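You operate a simulated robot arm through the tools that you are given. There is no shell and no other tool. Be economical: measure what you need, move in short steps, check, and stop when the job is done.

Carry out the task below with a simulated robot arm. There is one attempt and no reset: what you move stays moved.

## Task
Put the grey pad on the top of the back table. Take the white bottle from the top of the long steel table and leave it on the top of the pack table. Turn the dose knob to 600 ml. Put the red tin from the top of the long steel table on the top of the pack table. Put the clear bottle from the dark belt on the top of the long steel table. Put the yellow pad on the rollers past the closer away on the top of the spill kit table. Fetch the beige rag and set it in the grey bucket. Fetch the grey rag from the top of the grey table and set it on the top of the pack table. Any order will do. Set down upright: white bottle, red tin, clear bottle.
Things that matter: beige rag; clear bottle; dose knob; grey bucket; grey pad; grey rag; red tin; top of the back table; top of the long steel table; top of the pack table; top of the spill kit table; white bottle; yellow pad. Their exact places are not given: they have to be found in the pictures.

Only the result counts: the job must be done as asked and must still hold three seconds after the hand-in. Knocking over, shifting, dropping, spilling or breaking anything else fails it.

## Robot
A 6-joint arm with a two-finger gripper on a trunk, on a base that drives. Base frame: it is fixed to the floor where the robot stands at the start and does not move with it; the origin is under the middle of the robot, x ahead of it, y to its left, z up; the surface under the hand at the start is at about z = 0.8. Readings come in m, rad, newtons and seconds.
Its first joint turns from -2.897 to 2.897 rad. Places, roughly: beige rag (9x6x3 cm) [-1.8, 5.9, 0.8]; clear bottle (7x7x23 cm) [-2.1, 1.7, 0.9]; dose knob [-2.1, -1, 1.1]; grey bucket (26x25x25 cm) [-2.1, 4.2, 0.8]; grey pad [0.5, 0, 0.75]; grey rag (11x7x3 cm) [-1.1, 5.9, 0.8]; red tin [-2.25, 0.75, 1]; top of the back table [-3, -0.2, 0.8]; top of the long steel table [-2.4, 0.2, 0.8]; top of the pack table [0.6, 2.8, 0.8]; top of the spill kit table [0.7, -4.1, 0.8]; white bottle [-2.25, -0.25, 1]; yellow pad [-2.5, 4.25, 0.75]. Payload 3.43 kg.
The tool frame sits at the grasp point between the pads (the TCP): z along the fingers, y along the line on which they close. The tips reach 0.02 m beyond it. Largest opening 0.19 m; the body of the gripper starts 0.248 m behind the TCP.
Orientation is that of the tool frame in the base frame, as [roll, pitch, yaw] about the fixed x, y, z axes, in that order (R = Rz(yaw) Ry(pitch) Rx(roll)). With the fingers straight down and closing along the base's y, the tool's x points along the base's -x, its y along +y and its z along -z.

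## Interface
- The arm moves only by the tool drive_tool. Its argument "rows" is a list of rows, each a list of 7 numbers: the shift along the tool's x, y, z in m, then the turn, a rotation vector about the tool's x, y, z in rad, then the finger opening in m, from 0 to 0.19. In form: [[x, y, z, wx, wy, wz, hand], ...]. A call has 1 to 12 rows; each row is the pose to reach, as a shift and turn from the pose commanded when the call began, along the tool's axes at that moment. Rows are played at 5 a second. More than 0.05 m and 0.15 rad between two rows, or a gripper value outside its range, and nothing of the call is played. Where a pose cannot be reached the arm comes as near as it can. A force on the tool above 40 N (or 10 N above the force at the start of the call, whichever is more), or a blocked arm, ends the call early, and 0.2 s more pass. Each finger travels about 0.045 m/s and halts on what it meets, pressing with about 28 N; the grip force reading is that of the motor and also rises with nothing between the fingers. The clock runs only during rows and for 0.2 s after the last one: add rows that repeat a pose to give the fingers time. It gives the time, the measured TCP pose, the force on the tool (base axes), the opening and the grip force at its end, in the units of the frame above (readings bear some noise), with the torque about the TCP (base axes, N m) and any sound that the robot's microphone picked up.
- Cameras (640 x 400 px; columns grow to the right, rows downward): "scene" is now at [0.0268, 0.1782, 1.2983]; the picture's right is [-0.23, -0.97, 0.00], its down [-0.52, 0.12, -0.85] and it looks along [0.83, -0.19, -0.53] (base axes); focal length 248 px, centre (320, 200). "wrist" rides on the gripper at [0.07, -0.008, -0.288] in the tool frame; the picture's right is [0.12, 0.99, 0.00], its down [-0.96, 0.12, -0.25] and it looks along [-0.25, 0.03, 0.97] (tool axes); focal length 261 px, centre (320, 200).
- grab_frame(camera): a new picture of that camera. The clock stands still meanwhile.
- lift_body(by): slides the trunk up (or, below 0, down) by that many m; the arm and the scene camera ride with it, the base frame stays. It gives what a move gives, with no picture.
- base_move(legs): drives the robot by 1 to 6 legs, each [ahead, turn to the left] in m and rad, along the robot's own axes; the way and the turn of a leg run together, so that a leg with both is an arc; at most 1.5 m and 3.142 rad a leg. The arm and the cameras ride along, it lands a little off, and it stops where it bumps. It gives what a move gives.
- pan_tilt(pan, tilt): turns the head with the scene camera to pan (to the left, within 2.705 rad either way) and tilt (down, from -0.506 to 1.204), counted from straight ahead of the robot. It gives what a move gives.
- pixel_to_xyz(camera, pixels): for up to 12 pixels [column, row] of the newest picture of that camera ("zoom" is the newest enlarged one), the place [x, y, z] in the base frame of the surface seen there, good to about 0.002 m. The clock stands still meanwhile.
- inspect(camera, box): a new picture of the part [left, top, right, bottom] of that camera's present view, enlarged. The clock stands still meanwhile.
- finish_job(): hands the job in; it is judged then, once.

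Keep the steps short. Do not move on a guess: measure, check each grasp and each placing, and mend mistakes. In all there are 145 turns and 188 pictures (those below and enlarged ones count). Leave the gripper open and the arm clear of the work at the hand-in unless told otherwise, and finish with a single line.

The tools are called after "Call:" as name(argument=value, ...) on one line, values as JSON. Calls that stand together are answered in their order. drive_tool: Moves the arm, as the interface text tells. Its arguments: {"type":"object","properties":{"rows":{"type":"array","items":{"type":"array","items":{"type":"number"}}}},"required":["rows"]} The other tools are called the same way: lift_body (by) slides the trunk up or down; base_move (legs) drives the base; pan_tilt (pan, tilt) turns the head that bears the scene camera; grab_frame (camera) takes a picture; pixel_to_xyz (camera, pixels) gives the place of the surface under pixels of a picture; inspect (camera, box) takes an enlarged picture of a part of a camera's view; finish_job () hands the job in.

At the start:

```text
clock: 0.0
tool_pos: [0.7129, -0.1011, 1.0207]
tcp_rot: [-3.141, 0.0, -3.141]
wrist_force: [0.0, 0.8, 0.0]
torque: [0.01, -0.01, 0.0]
grip_width: 0.1898
grip_force: 0.0
trunk travel left (down, up): [-0.1, 0.14]
robot x, y, heading: [-0.0006, -0.0021, -0.001]
head pan, tilt: [-0.229, 0.557]
```

scene: 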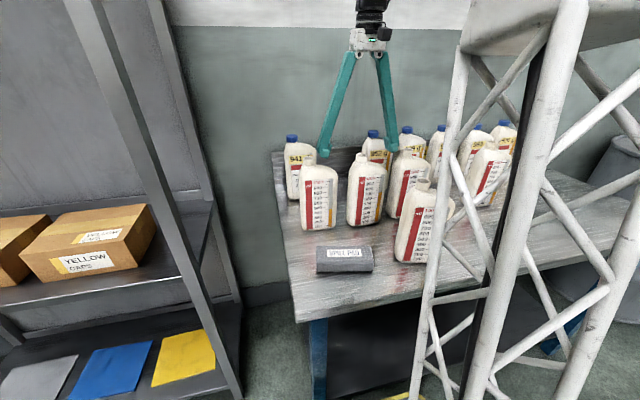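
wrist: 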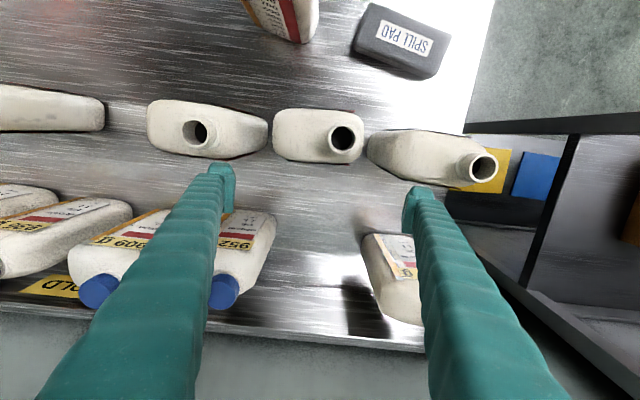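

I see the grey pad ("SPILL PAD") in the scene picture around (345,260) and in the wrist picture around (402,40). I'll measure its corners.

Call:
pixel_to_xyz(camera="scene", pixels=[[318, 250], [371, 247], [373, 268], [317, 271], [345, 252], [300, 290], [320, 180], [405, 240]])

Call:
pixel_to_xyz(camera="wrist", pixels=[[372, 6], [447, 36], [432, 74], [357, 45], [402, 40], [420, 100]])

Call:
pan_tilt(pan=-1.2, tilt=0.4)

Call:
grab_frame(camera="scene")

```text
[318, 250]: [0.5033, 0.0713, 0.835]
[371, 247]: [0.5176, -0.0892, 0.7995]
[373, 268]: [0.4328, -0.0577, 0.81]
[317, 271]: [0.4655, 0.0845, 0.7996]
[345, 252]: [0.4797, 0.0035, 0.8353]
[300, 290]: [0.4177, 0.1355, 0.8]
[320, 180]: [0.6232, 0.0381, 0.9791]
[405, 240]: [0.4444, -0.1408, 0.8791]
```

```text
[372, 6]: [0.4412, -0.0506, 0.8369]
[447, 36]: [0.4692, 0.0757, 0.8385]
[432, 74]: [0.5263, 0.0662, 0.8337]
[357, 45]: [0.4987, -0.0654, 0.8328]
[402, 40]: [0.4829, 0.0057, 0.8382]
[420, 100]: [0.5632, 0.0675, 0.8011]
```

```text
clock: 1.2
tool_pos: [0.7134, -0.1001, 1.0198]
tcp_rot: [-3.141, 0.0, 3.142]
wrist_force: [-0.2, 0.4, 0.4]
torque: [0.0, 0.01, -0.02]
grip_width: 0.19
grip_force: 0.0
trunk travel left (down, up): [-0.1, 0.14]
robot x, y, heading: [0.0018, -0.0038, 0.001]
head pan, tilt: [-1.201, 0.4]
```

```text
185 pictures are left
```

scene: 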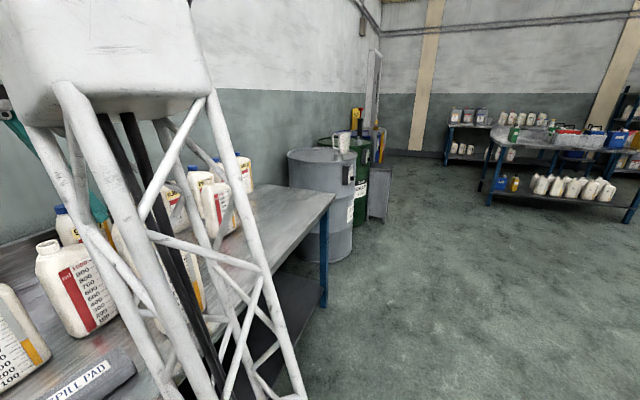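

Pad: centre about (0.484, 0.006), top z 0.836, about 13 x 6 cm, its short axis at about -12° from base x. I raise the tool 0.1 m and go over it, turning so that the fingers close across the short side.

Call:
drive_tool(rows=[[0, 0, -0.05, 0, 0, 0, 0.13], [0, 0, -0.1, 0, 0, 0, 0.13], [0.023, 0.0106, -0.1, 0, 0, -0.136, 0.13], [0.046, 0.0212, -0.1, 0, 0, -0.272, 0.13], [0.069, 0.0318, -0.1, 0, 0, -0.408, 0.13], [0.092, 0.0424, -0.1, 0, 0, -0.544, 0.13], [0.115, 0.053, -0.1, 0, 0, -0.68, 0.13], [0.138, 0.0636, -0.1, 0, 0, -0.816, 0.13], [0.161, 0.0742, -0.1, 0, 0, -0.952, 0.13], [0.184, 0.0848, -0.1, 0, 0, -1.088, 0.13], [0.207, 0.0954, -0.1, 0, 0, -1.224, 0.13], [0.229, 0.106, -0.1, 0, 0, -1.36, 0.13]])

Call:
grab_frame(camera="wrist")

```text
clock: 3.9
tool_pos: [0.4824, 0.006, 1.1194]
tcp_rot: [3.141, 0.002, -1.782]
wrist_force: [0.8, 0.5, 0.3]
torque: [0.01, 0.13, 0.05]
grip_width: 0.1298
grip_force: 0.1
trunk travel left (down, up): [-0.1, 0.14]
robot x, y, heading: [0.0007, 0.0011, 0.002]
head pan, tilt: [-1.201, 0.4]
```

```text
184 pictures are left
```

wrist: 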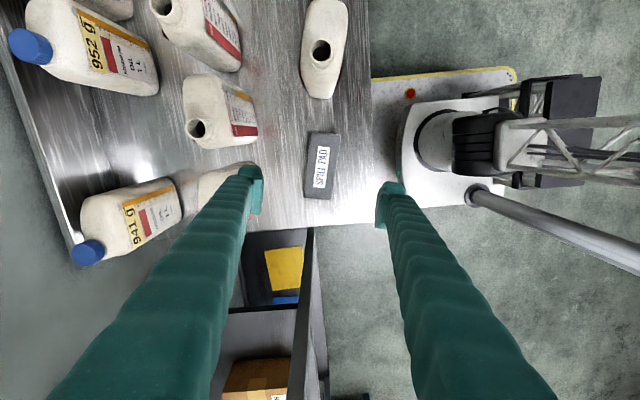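

The pad lies between the fingers at (320,167). I check the clearance of the jug beside the left finger.

Call:
pixel_to_xyz(camera="wrist", pixels=[[238, 168], [256, 140], [235, 163], [205, 185], [308, 134], [339, 136], [332, 198], [304, 194], [330, 90]])

```text
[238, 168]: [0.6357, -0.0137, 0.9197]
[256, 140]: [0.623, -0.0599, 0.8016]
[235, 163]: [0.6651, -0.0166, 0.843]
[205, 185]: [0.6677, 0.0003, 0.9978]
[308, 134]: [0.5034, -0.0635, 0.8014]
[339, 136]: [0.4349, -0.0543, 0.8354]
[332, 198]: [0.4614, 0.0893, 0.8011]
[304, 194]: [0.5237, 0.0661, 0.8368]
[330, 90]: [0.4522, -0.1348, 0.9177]
```

Clear (jug at x≥0.62). I go down 0.293 m and close on the pad.

Call:
drive_tool(rows=[[0, 0, 0.049, 0, 0, 0, 0.13], [0, 0, 0.098, 0, 0, 0, 0.13], [0, 0, 0.147, 0, 0, 0, 0.13], [0, 0, 0.196, 0, 0, 0, 0.13], [0, 0, 0.245, 0, 0, 0, 0.13], [0, 0, 0.28, 0, 0, 0, 0.13], [0, 0, 0.293, 0, 0, 0, 0.13], [0, 0, 0.293, 0, 0, 0, 0.09], [0, 0, 0.293, 0, 0, 0, 0.05], [0, 0, 0.293, 0, 0, 0, 0.05], [0, 0, 0.293, 0, 0, 0, 0.045], [0, 0, 0.293, 0, 0, 0, 0.04]])

```text
clock: 6.5
tool_pos: [0.4822, 0.0038, 0.826]
tcp_rot: [3.141, 0.0, -1.782]
wrist_force: [-0.4, -0.2, -0.3]
torque: [0.01, 0.0, 0.0]
grip_width: 0.067
grip_force: 28.1
trunk travel left (down, up): [-0.1, 0.14]
robot x, y, heading: [-0.0014, 0.001, 0.003]
head pan, tilt: [-1.201, 0.4]
```

Stopped at 0.067 m with 28 N: gripped. I lift it 0.3 m.

Call:
drive_tool(rows=[[0, 0, 0, 0, 0, 0, 0.04], [0, 0, -0.04, 0, 0, 0, 0.04], [0, 0, -0.09, 0, 0, 0, 0.04], [0, 0, -0.14, 0, 0, 0, 0.04], [0, 0, -0.19, 0, 0, 0, 0.04], [0, 0, -0.24, 0, 0, 0, 0.04], [0, 0, -0.29, 0, 0, 0, 0.04]])

Call:
pan_tilt(pan=2.6, tilt=0.3)

Call:
grab_frame(camera="scene")

Call:
grab_frame(camera="wrist")

Call:
pan_tilt(pan=-2.6, tilt=0.3)

Call:
grab_frame(camera="scene")

Call:
pan_tilt(pan=1.5, tilt=0.3)

Call:
grab_frame(camera="scene")

```text
clock: 8.1
tool_pos: [0.4819, 0.0058, 1.1202]
tcp_rot: [3.141, -0.001, -1.782]
wrist_force: [0.6, 0.6, 0.0]
torque: [-0.01, 0.01, 0.01]
grip_width: 0.0671
grip_force: 28.1
trunk travel left (down, up): [-0.1, 0.14]
robot x, y, heading: [-0.0008, 0.0004, 0.002]
head pan, tilt: [-1.201, 0.4]
```

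```text
clock: 11.2
tool_pos: [0.4836, 0.0056, 1.1192]
tcp_rot: [-3.14, 0.0, -1.781]
wrist_force: [-0.1, -0.8, 0.1]
torque: [-0.02, 0.01, 0.01]
grip_width: 0.0671
grip_force: 27.8
trunk travel left (down, up): [-0.1, 0.14]
robot x, y, heading: [-0.0003, -0.0002, 0.001]
head pan, tilt: [2.601, 0.3]
```

```text
183 pictures are left
```

scene: 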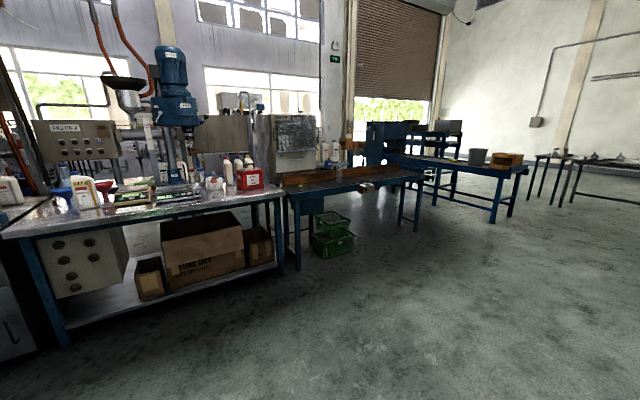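

```text
182 pictures are left
```

wrist: 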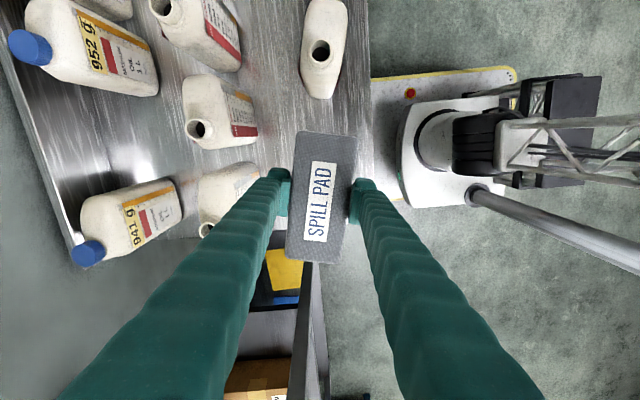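

```text
clock: 15.2
tool_pos: [0.4831, 0.0051, 1.1193]
tcp_rot: [-3.141, 0.0, -1.782]
wrist_force: [0.0, 1.1, 0.1]
torque: [0.01, -0.01, -0.01]
grip_width: 0.067
grip_force: 28.1
trunk travel left (down, up): [-0.1, 0.14]
robot x, y, heading: [0.0012, -0.0004, 0.002]
head pan, tilt: [-2.601, 0.3]
```

```text
181 pictures are left
```

scene: 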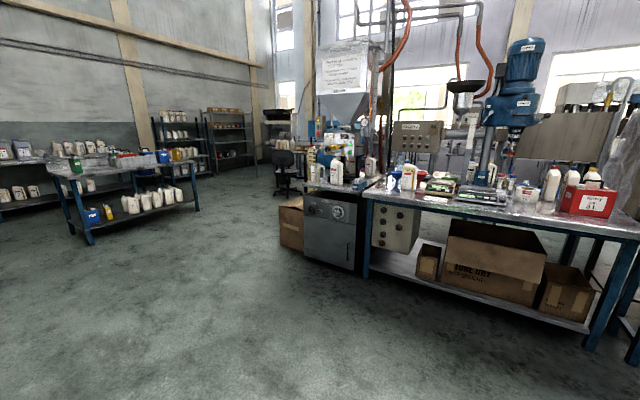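

```text
clock: 18.6
tool_pos: [0.4829, 0.0047, 1.1193]
tcp_rot: [-3.141, 0.003, -1.784]
wrist_force: [-0.4, -0.2, -0.6]
torque: [0.03, 0.05, -0.01]
grip_width: 0.0668
grip_force: 28.2
trunk travel left (down, up): [-0.1, 0.14]
robot x, y, heading: [0.0009, 0.0024, 0.003]
head pan, tilt: [1.499, 0.3]
```

```text
180 pictures are left
```

scene: 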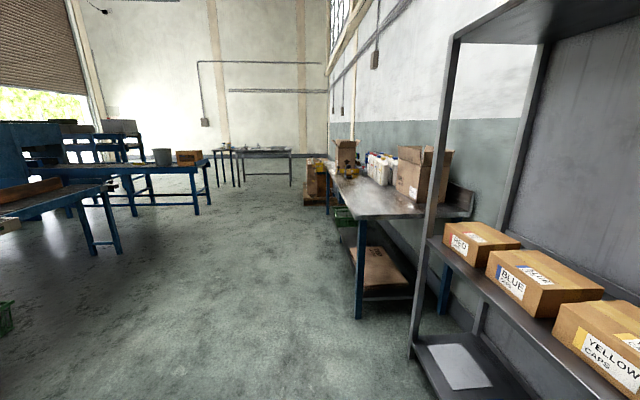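

The pad is held. I see the long steel table with the mixer behind the robot, a drum/hopper at its far end. I back off 0.8 m, turn round, then look.

Call:
base_move(legs=[[-0.8, 0], [0, 3.14]])

Call:
pan_tilt(pan=0.0, tilt=0.35)

Call:
grab_frame(camera="scene")

```text
clock: 30.7
tool_pos: [-1.2859, -0.0329, 1.1187]
tcp_rot: [-3.142, 0.001, 1.413]
wrist_force: [0.4, -0.3, -1.6]
torque: [-0.01, 0.0, -0.02]
grip_width: 0.0667
grip_force: 27.7
trunk travel left (down, up): [-0.1, 0.14]
robot x, y, heading: [-0.8008, -0.0028, -3.088]
head pan, tilt: [1.499, 0.3]
```

```text
clock: 32.3
tool_pos: [-1.2857, -0.0322, 1.1183]
tcp_rot: [3.141, 0.0, 1.412]
wrist_force: [-0.3, -0.2, -1.4]
torque: [0.0, 0.01, -0.01]
grip_width: 0.0671
grip_force: 27.8
trunk travel left (down, up): [-0.1, 0.14]
robot x, y, heading: [-0.804, -0.0004, -3.088]
head pan, tilt: [0.0, 0.351]
```

```text
179 pictures are left
```

scene: 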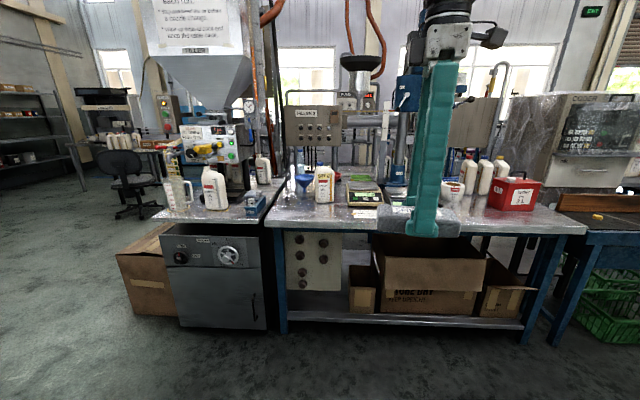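

I enlarge the left part (doser with dial at about (220,145)), and the table's middle and right parts.

Call:
inspect(camera="scene", box=[140, 90, 300, 220])

Call:
pixel_to_xyz(camera="scene", pixels=[[208, 150], [214, 190], [324, 185], [290, 228], [580, 228], [362, 195], [515, 195], [470, 170], [452, 190], [280, 190], [400, 180], [345, 150]])

Call:
inspect(camera="scene", box=[280, 80, 600, 240])

```text
3.08 times, centred on (220, 155) of scene
```

zoom: 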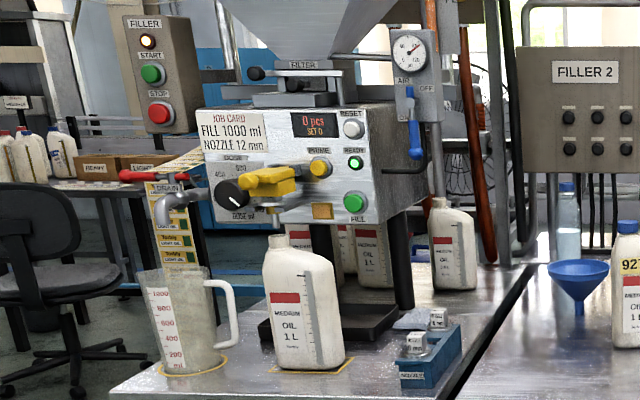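

```text
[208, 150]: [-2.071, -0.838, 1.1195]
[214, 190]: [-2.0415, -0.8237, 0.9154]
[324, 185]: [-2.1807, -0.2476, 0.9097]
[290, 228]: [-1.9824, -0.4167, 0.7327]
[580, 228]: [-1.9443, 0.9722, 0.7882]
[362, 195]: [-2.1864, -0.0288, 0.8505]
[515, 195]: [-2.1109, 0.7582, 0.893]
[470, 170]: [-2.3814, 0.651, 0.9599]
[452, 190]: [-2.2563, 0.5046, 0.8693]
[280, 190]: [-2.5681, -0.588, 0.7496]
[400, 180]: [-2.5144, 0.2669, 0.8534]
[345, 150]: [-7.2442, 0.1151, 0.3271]
```

```text
2.00 times, centred on (440, 160) of scene
```

zoom: 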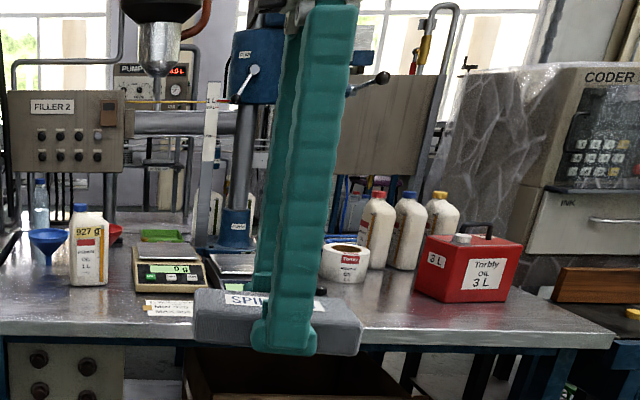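

White bottle "927 g" at about (-2.2,-0.25), red tin at (-2.15,0.76), black dose knob on the doser at the left. I still need the back table: raise the trunk, move 0.4 m closer, and look.

Call:
lift_body(by=0.14)

Call:
base_move(legs=[[0.35, -0.054]])

Call:
pan_tilt(pan=0.35, tilt=0.35)

Call:
grab_frame(camera="scene")

Call:
pan_tilt(pan=-0.4, tilt=0.35)

Call:
grab_frame(camera="scene")

```text
clock: 34.0
tool_pos: [-1.2856, -0.0332, 1.2587]
tcp_rot: [3.142, 0.0, 1.412]
wrist_force: [0.2, -0.2, -1.9]
torque: [0.01, 0.0, 0.0]
grip_width: 0.067
grip_force: 27.3
trunk travel left (down, up): [-0.24, 0.0]
robot x, y, heading: [-0.8036, -0.0039, -3.097]
head pan, tilt: [0.0, 0.351]
```

```text
clock: 36.3
tool_pos: [-1.6314, -0.0082, 1.2599]
tcp_rot: [3.141, 0.001, 1.348]
wrist_force: [0.0, -0.7, -0.2]
torque: [0.01, 0.03, 0.02]
grip_width: 0.0668
grip_force: 27.4
trunk travel left (down, up): [-0.24, 0.0]
robot x, y, heading: [-1.1451, -0.0104, 3.128]
head pan, tilt: [0.0, 0.351]
```

```text
clock: 37.1
tool_pos: [-1.6313, -0.0086, 1.2595]
tcp_rot: [-3.141, 0.001, 1.348]
wrist_force: [0.2, -0.4, -0.1]
torque: [0.0, 0.0, -0.01]
grip_width: 0.0668
grip_force: 27.8
trunk travel left (down, up): [-0.24, 0.0]
robot x, y, heading: [-1.1464, -0.008, 3.129]
head pan, tilt: [0.351, 0.351]
```

```text
176 pictures are left
```

scene: 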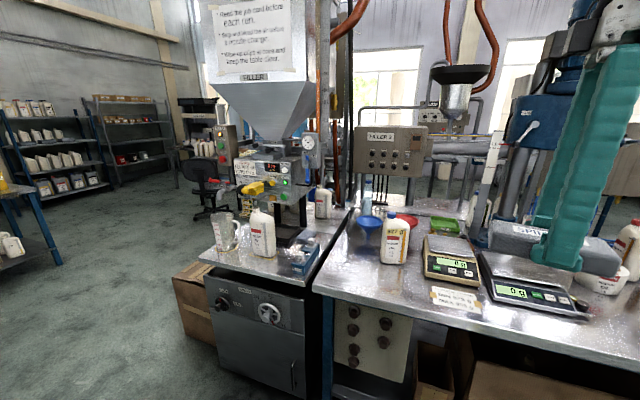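

```text
clock: 38.2
tool_pos: [-1.6331, -0.0102, 1.2599]
tcp_rot: [3.14, 0.001, 1.348]
wrist_force: [0.4, 0.6, -1.0]
torque: [-0.02, 0.02, -0.01]
grip_width: 0.0667
grip_force: 27.7
trunk travel left (down, up): [-0.24, 0.0]
robot x, y, heading: [-1.1497, -0.0118, 3.124]
head pan, tilt: [-0.4, 0.351]
```

```text
175 pictures are left
```

scene: 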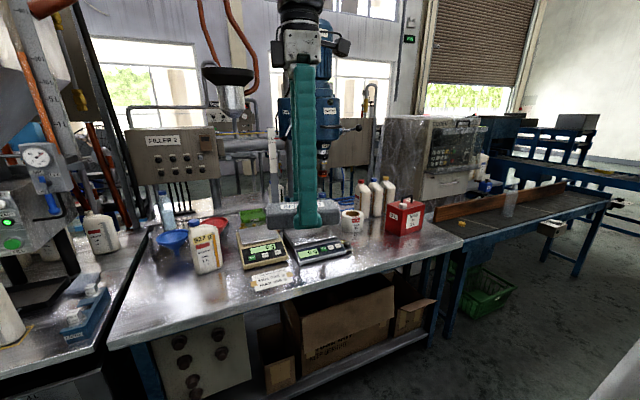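

I enlarge the zone behind the filler panels to find the back table.

Call:
inspect(camera="scene", box=[110, 100, 290, 230])

Call:
pixel_to_xyz(camera="zoom", pixels=[[330, 330], [150, 340], [440, 300], [420, 330], [470, 340], [400, 320], [180, 150], [420, 250], [350, 305], [260, 300]])

Call:
inspect(camera="scene", box=[250, 100, 480, 240])

```text
3.08 times, centred on (200, 165) of scene
```

zoom: 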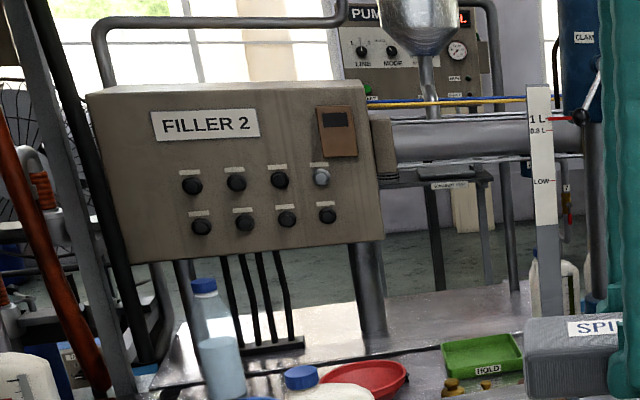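

```text
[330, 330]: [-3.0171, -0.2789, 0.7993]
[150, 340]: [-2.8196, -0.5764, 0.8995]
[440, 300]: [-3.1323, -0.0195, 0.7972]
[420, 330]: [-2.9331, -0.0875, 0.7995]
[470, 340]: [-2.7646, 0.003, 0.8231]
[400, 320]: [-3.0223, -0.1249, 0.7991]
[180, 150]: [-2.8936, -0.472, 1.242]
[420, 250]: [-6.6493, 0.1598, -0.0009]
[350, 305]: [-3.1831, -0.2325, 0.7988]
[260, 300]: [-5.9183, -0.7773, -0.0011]
```

```text
2.78 times, centred on (365, 170) of scene
```

zoom: 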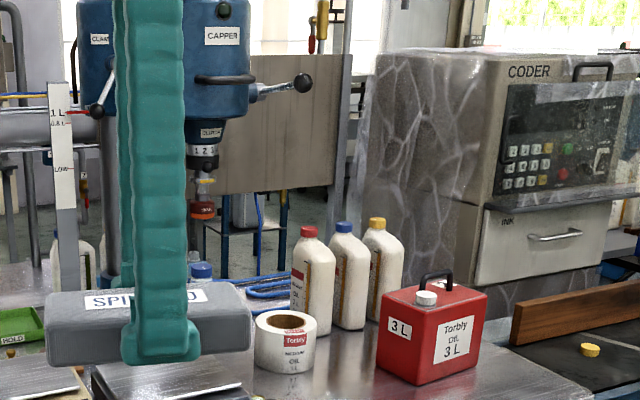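

The back table top is a strip at x about -2.9..-3.2, y -0.4..0.05, z 0.80, out of reach from this side. I'll go round by the left end. First I move to about (-1.1,-1.7) and look.

Call:
base_move(legs=[[0, 1.57], [1.5, 0], [0, -1.2]])

Call:
pan_tilt(pan=-0.2, tilt=0.35)

Call:
grab_frame(camera="scene")

```text
clock: 52.6
tool_pos: [-1.6653, -1.661, 1.2608]
tcp_rot: [3.141, -0.001, 1.709]
wrist_force: [0.5, -0.7, -1.0]
torque: [0.0, -0.01, -0.01]
grip_width: 0.0668
grip_force: 27.6
trunk travel left (down, up): [-0.24, 0.0]
robot x, y, heading: [-1.2177, -1.4914, -2.789]
head pan, tilt: [-0.4, 0.351]
```

```text
clock: 53.3
tool_pos: [-1.6655, -1.6618, 1.2595]
tcp_rot: [-3.141, -0.001, 1.71]
wrist_force: [0.3, 0.0, -0.5]
torque: [0.0, 0.0, 0.04]
grip_width: 0.0669
grip_force: 27.9
trunk travel left (down, up): [-0.24, 0.0]
robot x, y, heading: [-1.2172, -1.4897, -2.793]
head pan, tilt: [-0.201, 0.351]
```

```text
172 pictures are left
```

scene: 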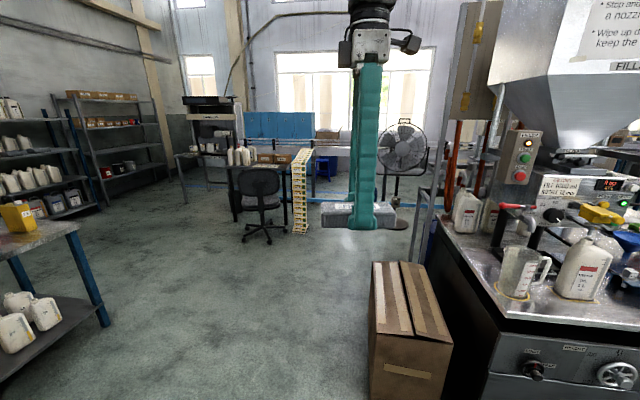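

Call:
pixel_to_xyz(camera="scene", pixels=[[370, 262], [378, 380], [450, 335], [392, 240], [300, 235], [262, 235], [396, 205], [432, 265], [80, 225], [110, 325], [325, 230], [448, 300]])

Call:
inspect(camera="scene", box=[240, 110, 480, 260])

```text
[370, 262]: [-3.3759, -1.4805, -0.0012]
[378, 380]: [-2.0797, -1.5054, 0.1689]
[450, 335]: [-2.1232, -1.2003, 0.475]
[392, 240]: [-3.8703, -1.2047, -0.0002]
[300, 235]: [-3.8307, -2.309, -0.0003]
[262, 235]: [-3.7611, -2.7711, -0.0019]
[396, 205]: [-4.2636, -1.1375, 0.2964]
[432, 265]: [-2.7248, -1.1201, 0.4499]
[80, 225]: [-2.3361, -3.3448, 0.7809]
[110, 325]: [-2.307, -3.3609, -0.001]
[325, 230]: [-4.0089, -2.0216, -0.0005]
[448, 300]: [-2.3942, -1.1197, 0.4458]
```

```text
2.67 times, centred on (360, 185) of scene
```

zoom: 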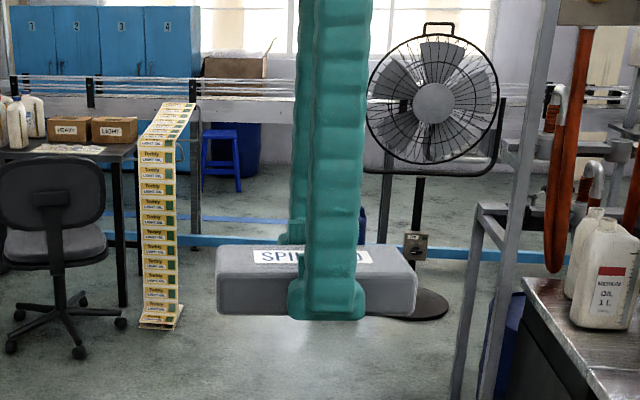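

The corridor: cardboard box ends at y≈-1.5, the fan stands at (-4.3,-1.1). I go along y≈-2.05 to x≈-3.2 and look toward +y.

Call:
base_move(legs=[[0, 0.25], [1.0, 0], [0, -0.6], [1.15, 0], [0, -1.2]])

Call:
pan_tilt(pan=-0.2, tilt=0.45)

Call:
grab_frame(camera="scene")

```text
clock: 69.8
tool_pos: [-3.3542, -1.5849, 1.26]
tcp_rot: [-3.141, 0.0, 0.126]
wrist_force: [0.0, 0.2, -0.4]
torque: [-0.02, -0.02, 0.03]
grip_width: 0.067
grip_force: 27.8
trunk travel left (down, up): [-0.24, 0.0]
robot x, y, heading: [-3.192, -2.0421, 1.91]
head pan, tilt: [-0.201, 0.351]
```

```text
clock: 70.4
tool_pos: [-3.3546, -1.5855, 1.2599]
tcp_rot: [-3.14, 0.0, 0.127]
wrist_force: [-0.3, 0.7, -0.5]
torque: [-0.03, -0.03, 0.03]
grip_width: 0.0667
grip_force: 28.1
trunk travel left (down, up): [-0.24, 0.0]
robot x, y, heading: [-3.1922, -2.0392, 1.906]
head pan, tilt: [-0.201, 0.45]
```

```text
170 pictures are left
```

scene: 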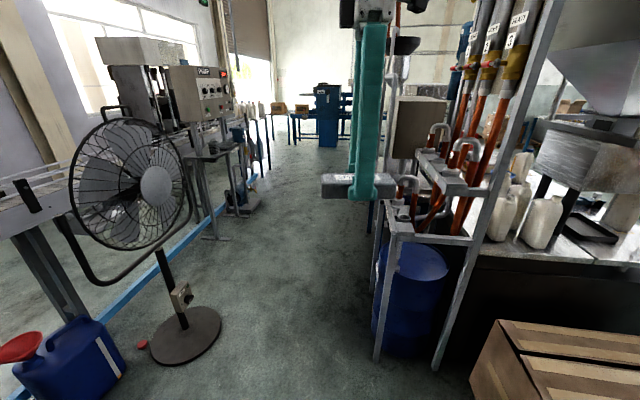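

There's an aisle behind the hose rack. I measure its width.

Call:
pixel_to_xyz(camera="scene", pixels=[[220, 330], [205, 355], [377, 355], [435, 365], [395, 235], [175, 290], [195, 200], [210, 235], [240, 210], [257, 180], [300, 300], [188, 230]])

Call:
inspect(camera="scene", box=[180, 80, 400, 220])

```text
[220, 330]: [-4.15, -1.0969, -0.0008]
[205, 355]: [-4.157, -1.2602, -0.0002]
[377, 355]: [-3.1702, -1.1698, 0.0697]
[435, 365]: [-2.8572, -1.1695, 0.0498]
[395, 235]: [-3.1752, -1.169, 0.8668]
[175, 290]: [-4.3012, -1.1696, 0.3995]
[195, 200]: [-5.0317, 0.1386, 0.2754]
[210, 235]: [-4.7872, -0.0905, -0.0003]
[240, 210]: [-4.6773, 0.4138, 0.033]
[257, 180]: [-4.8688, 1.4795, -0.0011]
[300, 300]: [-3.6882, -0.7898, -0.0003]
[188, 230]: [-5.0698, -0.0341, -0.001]
```

```text
2.86 times, centred on (290, 150) of scene
```

zoom: 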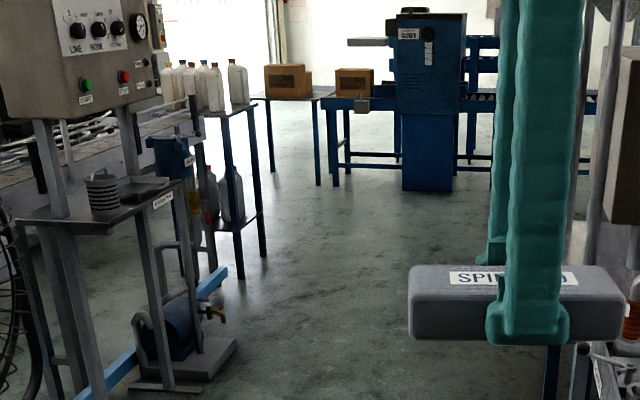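

The aisle centre is x≈-3.65. I drive into it up to y≈-0.2, then turn right to face the back table.

Call:
base_move(legs=[[0, 0.37], [0.72, 0], [0, -0.71], [1.3, 0]])

Call:
pan_tilt(pan=-1.2, tilt=0.6)

Call:
grab_frame(camera="scene")

```text
clock: 83.4
tool_pos: [-3.6792, 0.2377, 1.2606]
tcp_rot: [-3.141, 0.0, -0.203]
wrist_force: [0.2, 1.3, -1.4]
torque: [-0.02, -0.05, -0.03]
grip_width: 0.0667
grip_force: 27.7
trunk travel left (down, up): [-0.24, 0.0]
robot x, y, heading: [-3.6704, -0.2456, 1.577]
head pan, tilt: [-0.201, 0.45]
```

```text
clock: 84.7
tool_pos: [-3.6793, 0.2376, 1.2603]
tcp_rot: [3.141, 0.0, -0.201]
wrist_force: [-0.2, 0.8, -1.6]
torque: [-0.03, 0.0, 0.0]
grip_width: 0.0666
grip_force: 27.9
trunk travel left (down, up): [-0.24, 0.0]
robot x, y, heading: [-3.6703, -0.2453, 1.581]
head pan, tilt: [-1.201, 0.6]
```

```text
168 pictures are left
```

scene: 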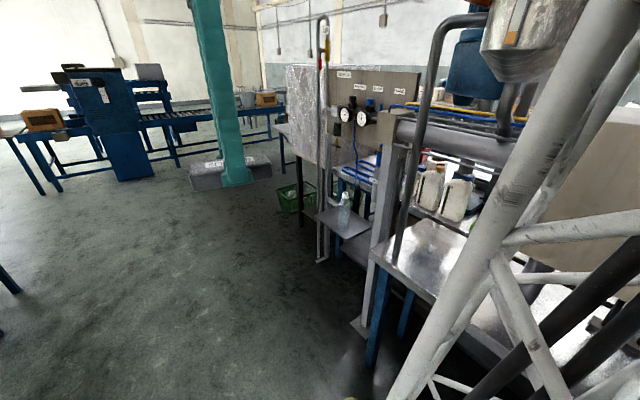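

Call:
pixel_to_xyz(camera="scene", pixels=[[430, 240], [455, 265], [395, 265], [440, 225], [435, 295], [400, 250], [438, 80], [450, 130], [345, 215], [540, 330]])

Call:
base_move(legs=[[0, -1.57]])

Call:
pan_tilt(pan=0.0, tilt=0.6)

Call:
grab_frame(camera="scene")

Call:
grab_frame(camera="wrist")

```text
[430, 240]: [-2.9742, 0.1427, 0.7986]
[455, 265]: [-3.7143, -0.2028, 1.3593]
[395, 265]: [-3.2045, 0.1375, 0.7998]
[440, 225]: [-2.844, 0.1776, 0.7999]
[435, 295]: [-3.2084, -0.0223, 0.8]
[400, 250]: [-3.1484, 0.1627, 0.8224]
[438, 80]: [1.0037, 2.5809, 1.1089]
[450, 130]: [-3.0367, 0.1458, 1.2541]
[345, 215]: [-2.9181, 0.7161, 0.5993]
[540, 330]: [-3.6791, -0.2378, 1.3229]
```

```text
clock: 88.3
tool_pos: [-3.2032, -0.1192, 1.2598]
tcp_rot: [3.14, 0.014, -1.539]
wrist_force: [-1.4, 10.8, -3.0]
torque: [-0.8, 0.11, 0.59]
grip_width: 0.0671
grip_force: 27.9
trunk travel left (down, up): [-0.24, 0.0]
robot x, y, heading: [-3.6681, -0.2433, 0.234]
head pan, tilt: [-1.201, 0.6]
stopped in leg 1: the force on the tool passed its limit at 102 N (the readings are from after the stop); the commanded pose is now the measured one
```

```text
clock: 89.7
tool_pos: [-3.2022, -0.1194, 1.2596]
tcp_rot: [3.14, 0.013, -1.539]
wrist_force: [-5.0, 15.8, 0.4]
torque: [-1.3, -0.36, 0.91]
grip_width: 0.0668
grip_force: 27.9
trunk travel left (down, up): [-0.24, 0.0]
robot x, y, heading: [-3.6675, -0.2456, 0.234]
head pan, tilt: [0.0, 0.6]
```

```text
167 pictures are left
```

scene: 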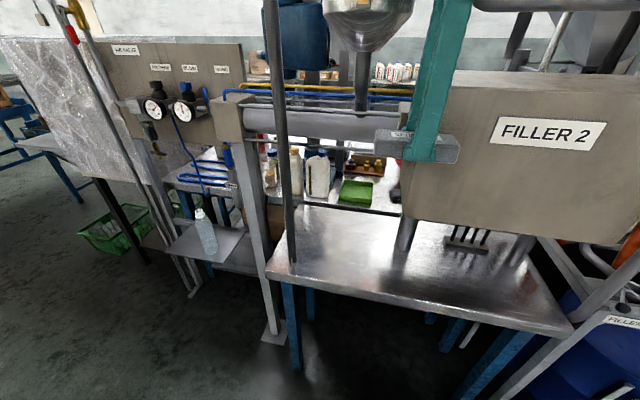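

```text
166 pictures are left
```

wrist: 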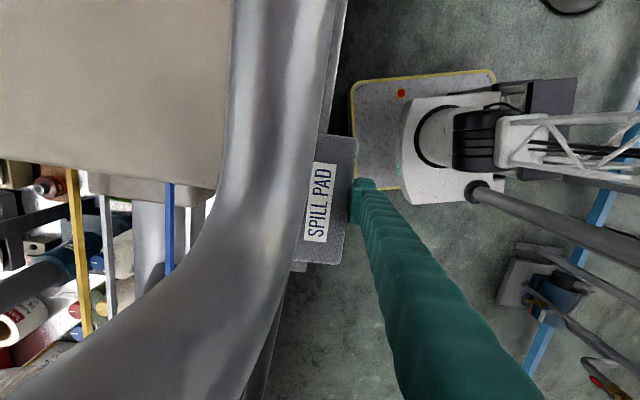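

The turn bumped the bent pipe over the back table (102 N). I turn back left to free the arm and then map the pipe.

Call:
base_move(legs=[[0, 0.35]])

Call:
pan_tilt(pan=-0.5, tilt=0.45)

Call:
grab_frame(camera="scene")

Call:
grab_frame(camera="wrist")

```text
clock: 91.2
tool_pos: [-3.2724, 0.0301, 1.2614]
tcp_rot: [3.14, 0.017, -1.195]
wrist_force: [-0.9, 0.4, -0.4]
torque: [-0.02, -0.01, -0.02]
grip_width: 0.067
grip_force: 28.3
trunk travel left (down, up): [-0.24, 0.0]
robot x, y, heading: [-3.6696, -0.2399, 0.583]
head pan, tilt: [0.0, 0.6]
```

```text
clock: 92.2
tool_pos: [-3.2727, 0.0317, 1.2594]
tcp_rot: [3.139, 0.017, -1.194]
wrist_force: [0.2, 0.2, -0.4]
torque: [0.01, 0.01, -0.02]
grip_width: 0.0668
grip_force: 28.3
trunk travel left (down, up): [-0.24, 0.0]
robot x, y, heading: [-3.6712, -0.2438, 0.581]
head pan, tilt: [-0.499, 0.45]
```

```text
165 pictures are left
```

scene: 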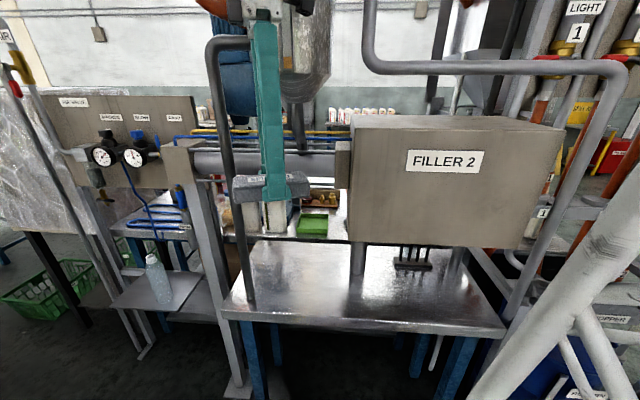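

```text
164 pictures are left
```

wrist: 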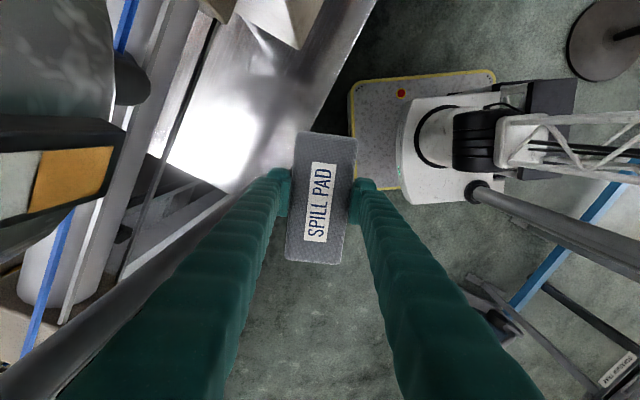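

Call:
pixel_to_xyz(camera="scene", pixels=[[211, 60], [225, 42], [245, 250], [247, 300], [225, 308], [505, 330], [350, 240], [522, 250], [352, 130], [560, 130], [470, 65], [560, 235]])

Call:
pixel_to_xyz(camera="scene", pixels=[[360, 250], [430, 270], [300, 290], [440, 320], [248, 265], [190, 380], [320, 165], [213, 130]])

```text
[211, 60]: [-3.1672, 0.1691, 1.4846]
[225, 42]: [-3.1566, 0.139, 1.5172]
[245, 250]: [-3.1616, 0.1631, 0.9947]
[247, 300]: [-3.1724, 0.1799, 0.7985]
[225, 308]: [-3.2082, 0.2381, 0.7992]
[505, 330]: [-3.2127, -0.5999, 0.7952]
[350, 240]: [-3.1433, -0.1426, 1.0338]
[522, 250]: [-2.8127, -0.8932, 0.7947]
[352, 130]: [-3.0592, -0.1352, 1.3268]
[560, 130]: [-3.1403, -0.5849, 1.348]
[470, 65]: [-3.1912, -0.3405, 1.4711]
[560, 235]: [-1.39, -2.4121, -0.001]
```

```text
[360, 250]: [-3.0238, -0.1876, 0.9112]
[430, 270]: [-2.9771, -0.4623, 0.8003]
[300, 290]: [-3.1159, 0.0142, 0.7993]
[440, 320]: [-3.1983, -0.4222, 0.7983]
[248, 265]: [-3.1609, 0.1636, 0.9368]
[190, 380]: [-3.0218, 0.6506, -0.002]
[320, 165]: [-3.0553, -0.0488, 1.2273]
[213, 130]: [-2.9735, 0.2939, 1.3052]
```

Pipe frame: post at (-3.16,0.165) up to z 1.5 with a bar at x≈-3.17, z≈1.5; Filler 2 panel y<-0.13, bottom z 1.03. The free slot is y -0.13..0.14. I will come in under the bar with a tilted tool. First I pull the arm back 0.18 m and undo the tool turn.

Call:
drive_tool(rows=[[0.004, 0.018, 0, 0, 0, 0.136, 0.04], [0.008, 0.035, 0, 0, 0, 0.272, 0.04], [0.012, 0.053, 0, 0, 0, 0.408, 0.04], [0.016, 0.07, 0, 0, 0, 0.544, 0.04], [0.021, 0.088, 0, 0, 0, 0.68, 0.04], [0.025, 0.105, 0, 0, 0, 0.816, 0.04], [0.029, 0.123, 0, 0, 0, 0.952, 0.04], [0.033, 0.14, 0, 0, 0, 1.088, 0.04], [0.037, 0.158, 0, 0, 0, 1.224, 0.04], [0.041, 0.175, 0, 0, 0, 1.36, 0.04]])

Call:
base_move(legs=[[0, 0.99], [0.24, 0], [0, -1.57], [-0.08, 0]])

Call:
lift_body(by=-0.14)

```text
clock: 94.4
tool_pos: [-3.4213, -0.0696, 1.2604]
tcp_rot: [3.126, 0.0, -2.555]
wrist_force: [0.4, 0.2, -0.4]
torque: [-0.11, 0.16, 0.0]
grip_width: 0.0671
grip_force: 27.9
trunk travel left (down, up): [-0.24, 0.0]
robot x, y, heading: [-3.6702, -0.2446, 0.577]
head pan, tilt: [-0.499, 0.45]
```

```text
clock: 103.5
tool_pos: [-3.4485, 0.0024, 1.262]
tcp_rot: [3.126, 0.002, 3.131]
wrist_force: [-0.1, -0.6, -1.2]
torque: [0.02, 0.06, -0.02]
grip_width: 0.067
grip_force: 27.8
trunk travel left (down, up): [-0.24, 0.0]
robot x, y, heading: [-3.7473, -0.0019, -0.018]
head pan, tilt: [-0.499, 0.45]
```

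```text
clock: 105.2
tool_pos: [-3.4493, 0.0026, 1.1208]
tcp_rot: [3.127, 0.001, 3.131]
wrist_force: [0.1, -0.6, -0.6]
torque: [0.01, 0.01, -0.01]
grip_width: 0.0665
grip_force: 28.0
trunk travel left (down, up): [-0.1, 0.14]
robot x, y, heading: [-3.7519, -0.0003, -0.024]
head pan, tilt: [-0.499, 0.45]
```

Now in front of the slot. I tilt the tool 0.5 rad forward and come to (-3.32, 0, 1.02).

Call:
drive_tool(rows=[[-0.03, -0.001, 0.02, 0, -0.125, 0, 0.04], [-0.06, -0.002, 0.05, 0, -0.25, 0, 0.04], [-0.095, -0.003, 0.08, 0, -0.375, 0, 0.04], [-0.13, -0.003, 0.1, 0, -0.5, 0, 0.04]])

Call:
pan_tilt(pan=0.2, tilt=0.6)

Call:
grab_frame(camera="scene")

Call:
grab_frame(camera="wrist")

```text
clock: 106.2
tool_pos: [-3.3227, -0.0046, 1.0224]
tcp_rot: [3.124, 0.504, 3.122]
wrist_force: [0.4, -0.7, -0.3]
torque: [-0.02, 0.06, 0.0]
grip_width: 0.0671
grip_force: 27.5
trunk travel left (down, up): [-0.1, 0.14]
robot x, y, heading: [-3.7518, -0.0, -0.02]
head pan, tilt: [-0.499, 0.45]
```

```text
clock: 107.3
tool_pos: [-3.3235, -0.0036, 1.0226]
tcp_rot: [3.125, 0.502, 3.122]
wrist_force: [0.7, 0.6, -0.4]
torque: [0.0, 0.0, 0.0]
grip_width: 0.067
grip_force: 27.8
trunk travel left (down, up): [-0.1, 0.14]
robot x, y, heading: [-3.7542, -0.0013, -0.022]
head pan, tilt: [0.201, 0.6]
```

```text
163 pictures are left
```

scene: 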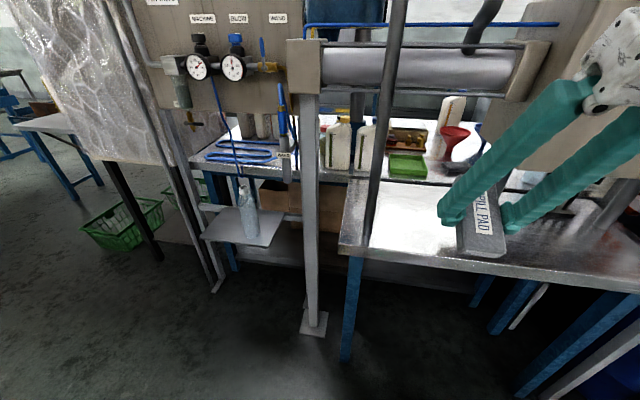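

```text
162 pictures are left
```

wrist: 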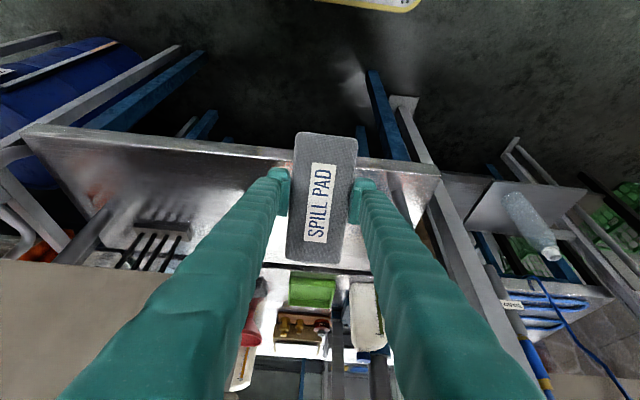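

I measure the depth of the table top near the pad's landing place.

Call:
pixel_to_xyz(camera="wrist", pixels=[[255, 258], [270, 160], [400, 170], [370, 250], [265, 240], [345, 267], [280, 275], [165, 222]])

```text
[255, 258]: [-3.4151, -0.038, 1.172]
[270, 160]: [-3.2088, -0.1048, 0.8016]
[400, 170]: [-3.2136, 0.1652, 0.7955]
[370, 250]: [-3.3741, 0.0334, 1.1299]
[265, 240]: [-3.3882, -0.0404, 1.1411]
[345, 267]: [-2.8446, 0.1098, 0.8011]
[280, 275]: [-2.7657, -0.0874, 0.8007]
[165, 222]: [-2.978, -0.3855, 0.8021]
```

Table top spans x -3.21..-2.84 here. I move in and down to about (-3.08, 0, 0.86).

Call:
drive_tool(rows=[[-0.0193, 0.002, 0.037, 0, 0, 0, 0.04], [-0.0387, 0.004, 0.074, 0, 0, 0, 0.04], [-0.058, 0.006, 0.111, 0, 0, 0, 0.04], [-0.0774, 0.008, 0.148, 0, 0, 0, 0.04], [-0.0967, 0.01, 0.185, 0, 0, 0, 0.04], [-0.116, 0.012, 0.222, 0, 0, 0, 0.04], [-0.1354, 0.012, 0.259, 0, 0, 0, 0.04]])

Call:
grab_frame(camera="scene")

Call:
grab_frame(camera="wrist")

```text
clock: 108.9
tool_pos: [-3.0769, 0.0121, 0.8645]
tcp_rot: [3.124, 0.503, 3.121]
wrist_force: [-0.5, 0.4, 0.6]
torque: [-0.01, -0.08, 0.02]
grip_width: 0.0668
grip_force: 27.8
trunk travel left (down, up): [-0.1, 0.14]
robot x, y, heading: [-3.7487, -0.003, -0.02]
head pan, tilt: [0.201, 0.6]
```

```text
161 pictures are left
```

scene: 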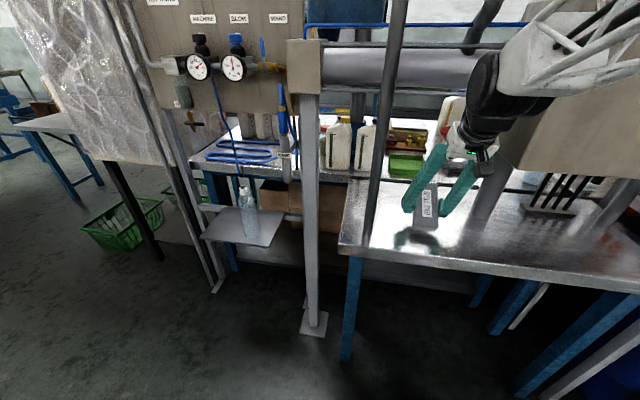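

```text
160 pictures are left
```

wrist: 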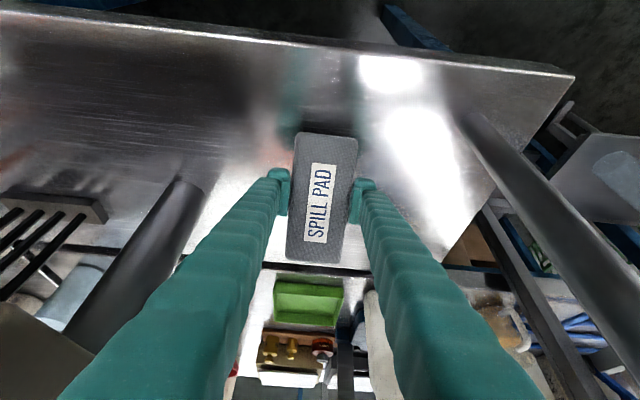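

The pad is above the table; I lower 0.01 m to touch with its near end and open slowly to 0.11.

Call:
drive_tool(rows=[[0.0024, 0, 0.0044, 0, 0, 0, 0.04], [0.0048, 0, 0.0088, 0, 0, 0, 0.04], [0.0048, 0, 0.0088, 0, 0, 0, 0.07], [0.0048, 0, 0.0088, 0, 0, 0, 0.09], [0.0048, 0, 0.0088, 0, 0, 0, 0.11], [0.0048, 0, 0.0088, 0, 0, 0, 0.11], [0.0048, 0, 0.0088, 0, 0, 0, 0.11]])

Call:
grab_frame(camera="wrist")

```text
clock: 110.5
tool_pos: [-3.0769, 0.0114, 0.8518]
tcp_rot: [3.124, 0.5, 3.121]
wrist_force: [-0.2, -0.4, 0.4]
torque: [-0.02, 0.02, -0.03]
grip_width: 0.1098
grip_force: 0.1
trunk travel left (down, up): [-0.1, 0.14]
robot x, y, heading: [-3.7524, -0.001, -0.017]
head pan, tilt: [0.201, 0.6]
```

```text
159 pictures are left
```

wrist: 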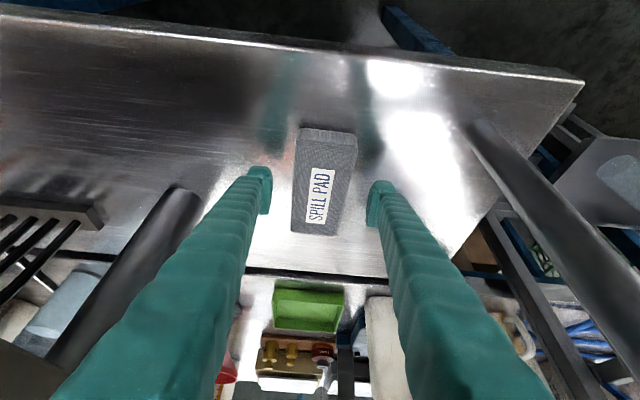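

The pad lies flat on the back table. I retract up and back the way I came.

Call:
drive_tool(rows=[[0, 0, -0.03, 0, 0, 0, 0.11], [0.02, 0, -0.07, 0, 0, 0, 0.11], [0.04, 0, -0.11, 0, 0, 0, 0.11], [0.06, 0, -0.15, 0, 0, 0, 0.11], [0.09, 0, -0.19, 0, 0, 0, 0.11], [0.12, 0, -0.22, 0, 0, 0, 0.11], [0.14, 0, -0.26, 0, 0.12, 0, 0.11], [0.16, 0, -0.28, 0, 0.25, 0, 0.11], [0.18, 0, -0.3, 0, 0.38, 0, 0.11], [0.21, 0, -0.33, 0, 0.5, 0, 0.11]])

Call:
pan_tilt(pan=0.3, tilt=0.5)

Call:
grab_frame(camera="scene")

Call:
pan_tilt(pan=1.5, tilt=0.35)

Call:
grab_frame(camera="scene")

```text
clock: 112.7
tool_pos: [-3.4184, 0.0086, 1.0395]
tcp_rot: [3.125, 0.0, 3.13]
wrist_force: [0.2, -0.1, 0.5]
torque: [0.02, -0.04, -0.03]
grip_width: 0.1098
grip_force: 0.0
trunk travel left (down, up): [-0.1, 0.14]
robot x, y, heading: [-3.7543, -0.0011, -0.019]
head pan, tilt: [0.201, 0.6]
```

```text
clock: 113.4
tool_pos: [-3.4174, 0.0085, 1.0388]
tcp_rot: [3.127, 0.001, 3.131]
wrist_force: [-0.9, 0.0, -0.3]
torque: [0.03, -0.03, -0.05]
grip_width: 0.11
grip_force: 0.0
trunk travel left (down, up): [-0.1, 0.14]
robot x, y, heading: [-3.7513, -0.0034, -0.022]
head pan, tilt: [0.3, 0.499]
```

```text
158 pictures are left
```

scene: 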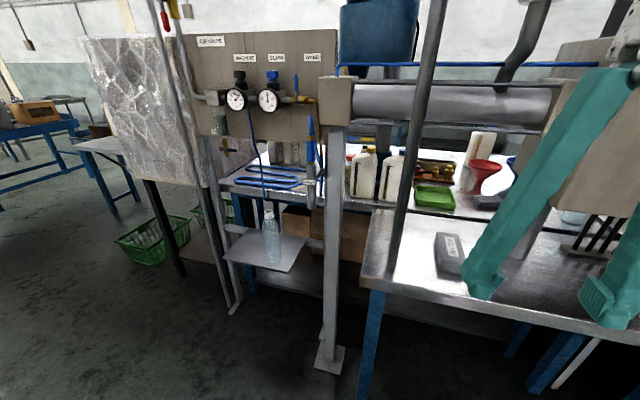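

```text
clock: 114.8
tool_pos: [-3.4175, 0.009, 1.0396]
tcp_rot: [3.125, 0.002, 3.131]
wrist_force: [-0.9, 0.1, -0.1]
torque: [0.04, -0.02, 0.03]
grip_width: 0.11
grip_force: 0.1
trunk travel left (down, up): [-0.1, 0.14]
robot x, y, heading: [-3.7476, -0.001, -0.024]
head pan, tilt: [1.499, 0.351]
```

```text
157 pictures are left
```

scene: 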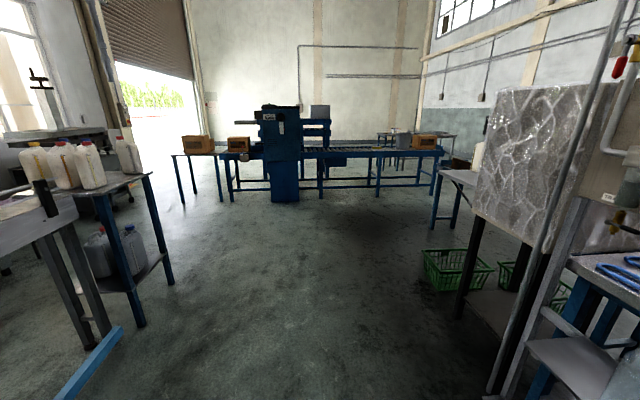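

The roller line runs along x at y≈4 with the bucket on it. I measure it and the route.

Call:
pixel_to_xyz(camera="scene", pixels=[[403, 140], [425, 140], [385, 152], [440, 155], [432, 227], [430, 275], [440, 180], [285, 200], [350, 152], [460, 290], [145, 320], [240, 145]])

Call:
inspect(camera="scene", box=[230, 90, 480, 230])

```text
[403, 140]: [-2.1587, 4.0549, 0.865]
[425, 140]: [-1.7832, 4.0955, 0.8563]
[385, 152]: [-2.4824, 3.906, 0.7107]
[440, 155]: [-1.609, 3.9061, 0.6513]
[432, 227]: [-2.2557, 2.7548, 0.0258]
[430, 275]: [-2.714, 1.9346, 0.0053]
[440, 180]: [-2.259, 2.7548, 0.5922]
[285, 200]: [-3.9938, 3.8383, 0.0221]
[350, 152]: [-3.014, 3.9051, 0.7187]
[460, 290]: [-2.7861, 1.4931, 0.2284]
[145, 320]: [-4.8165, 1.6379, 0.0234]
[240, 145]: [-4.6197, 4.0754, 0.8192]
```

```text
2.56 times, centred on (355, 160) of scene
```

zoom: 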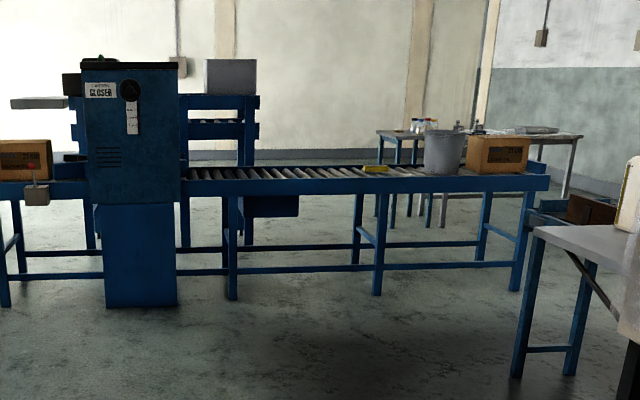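

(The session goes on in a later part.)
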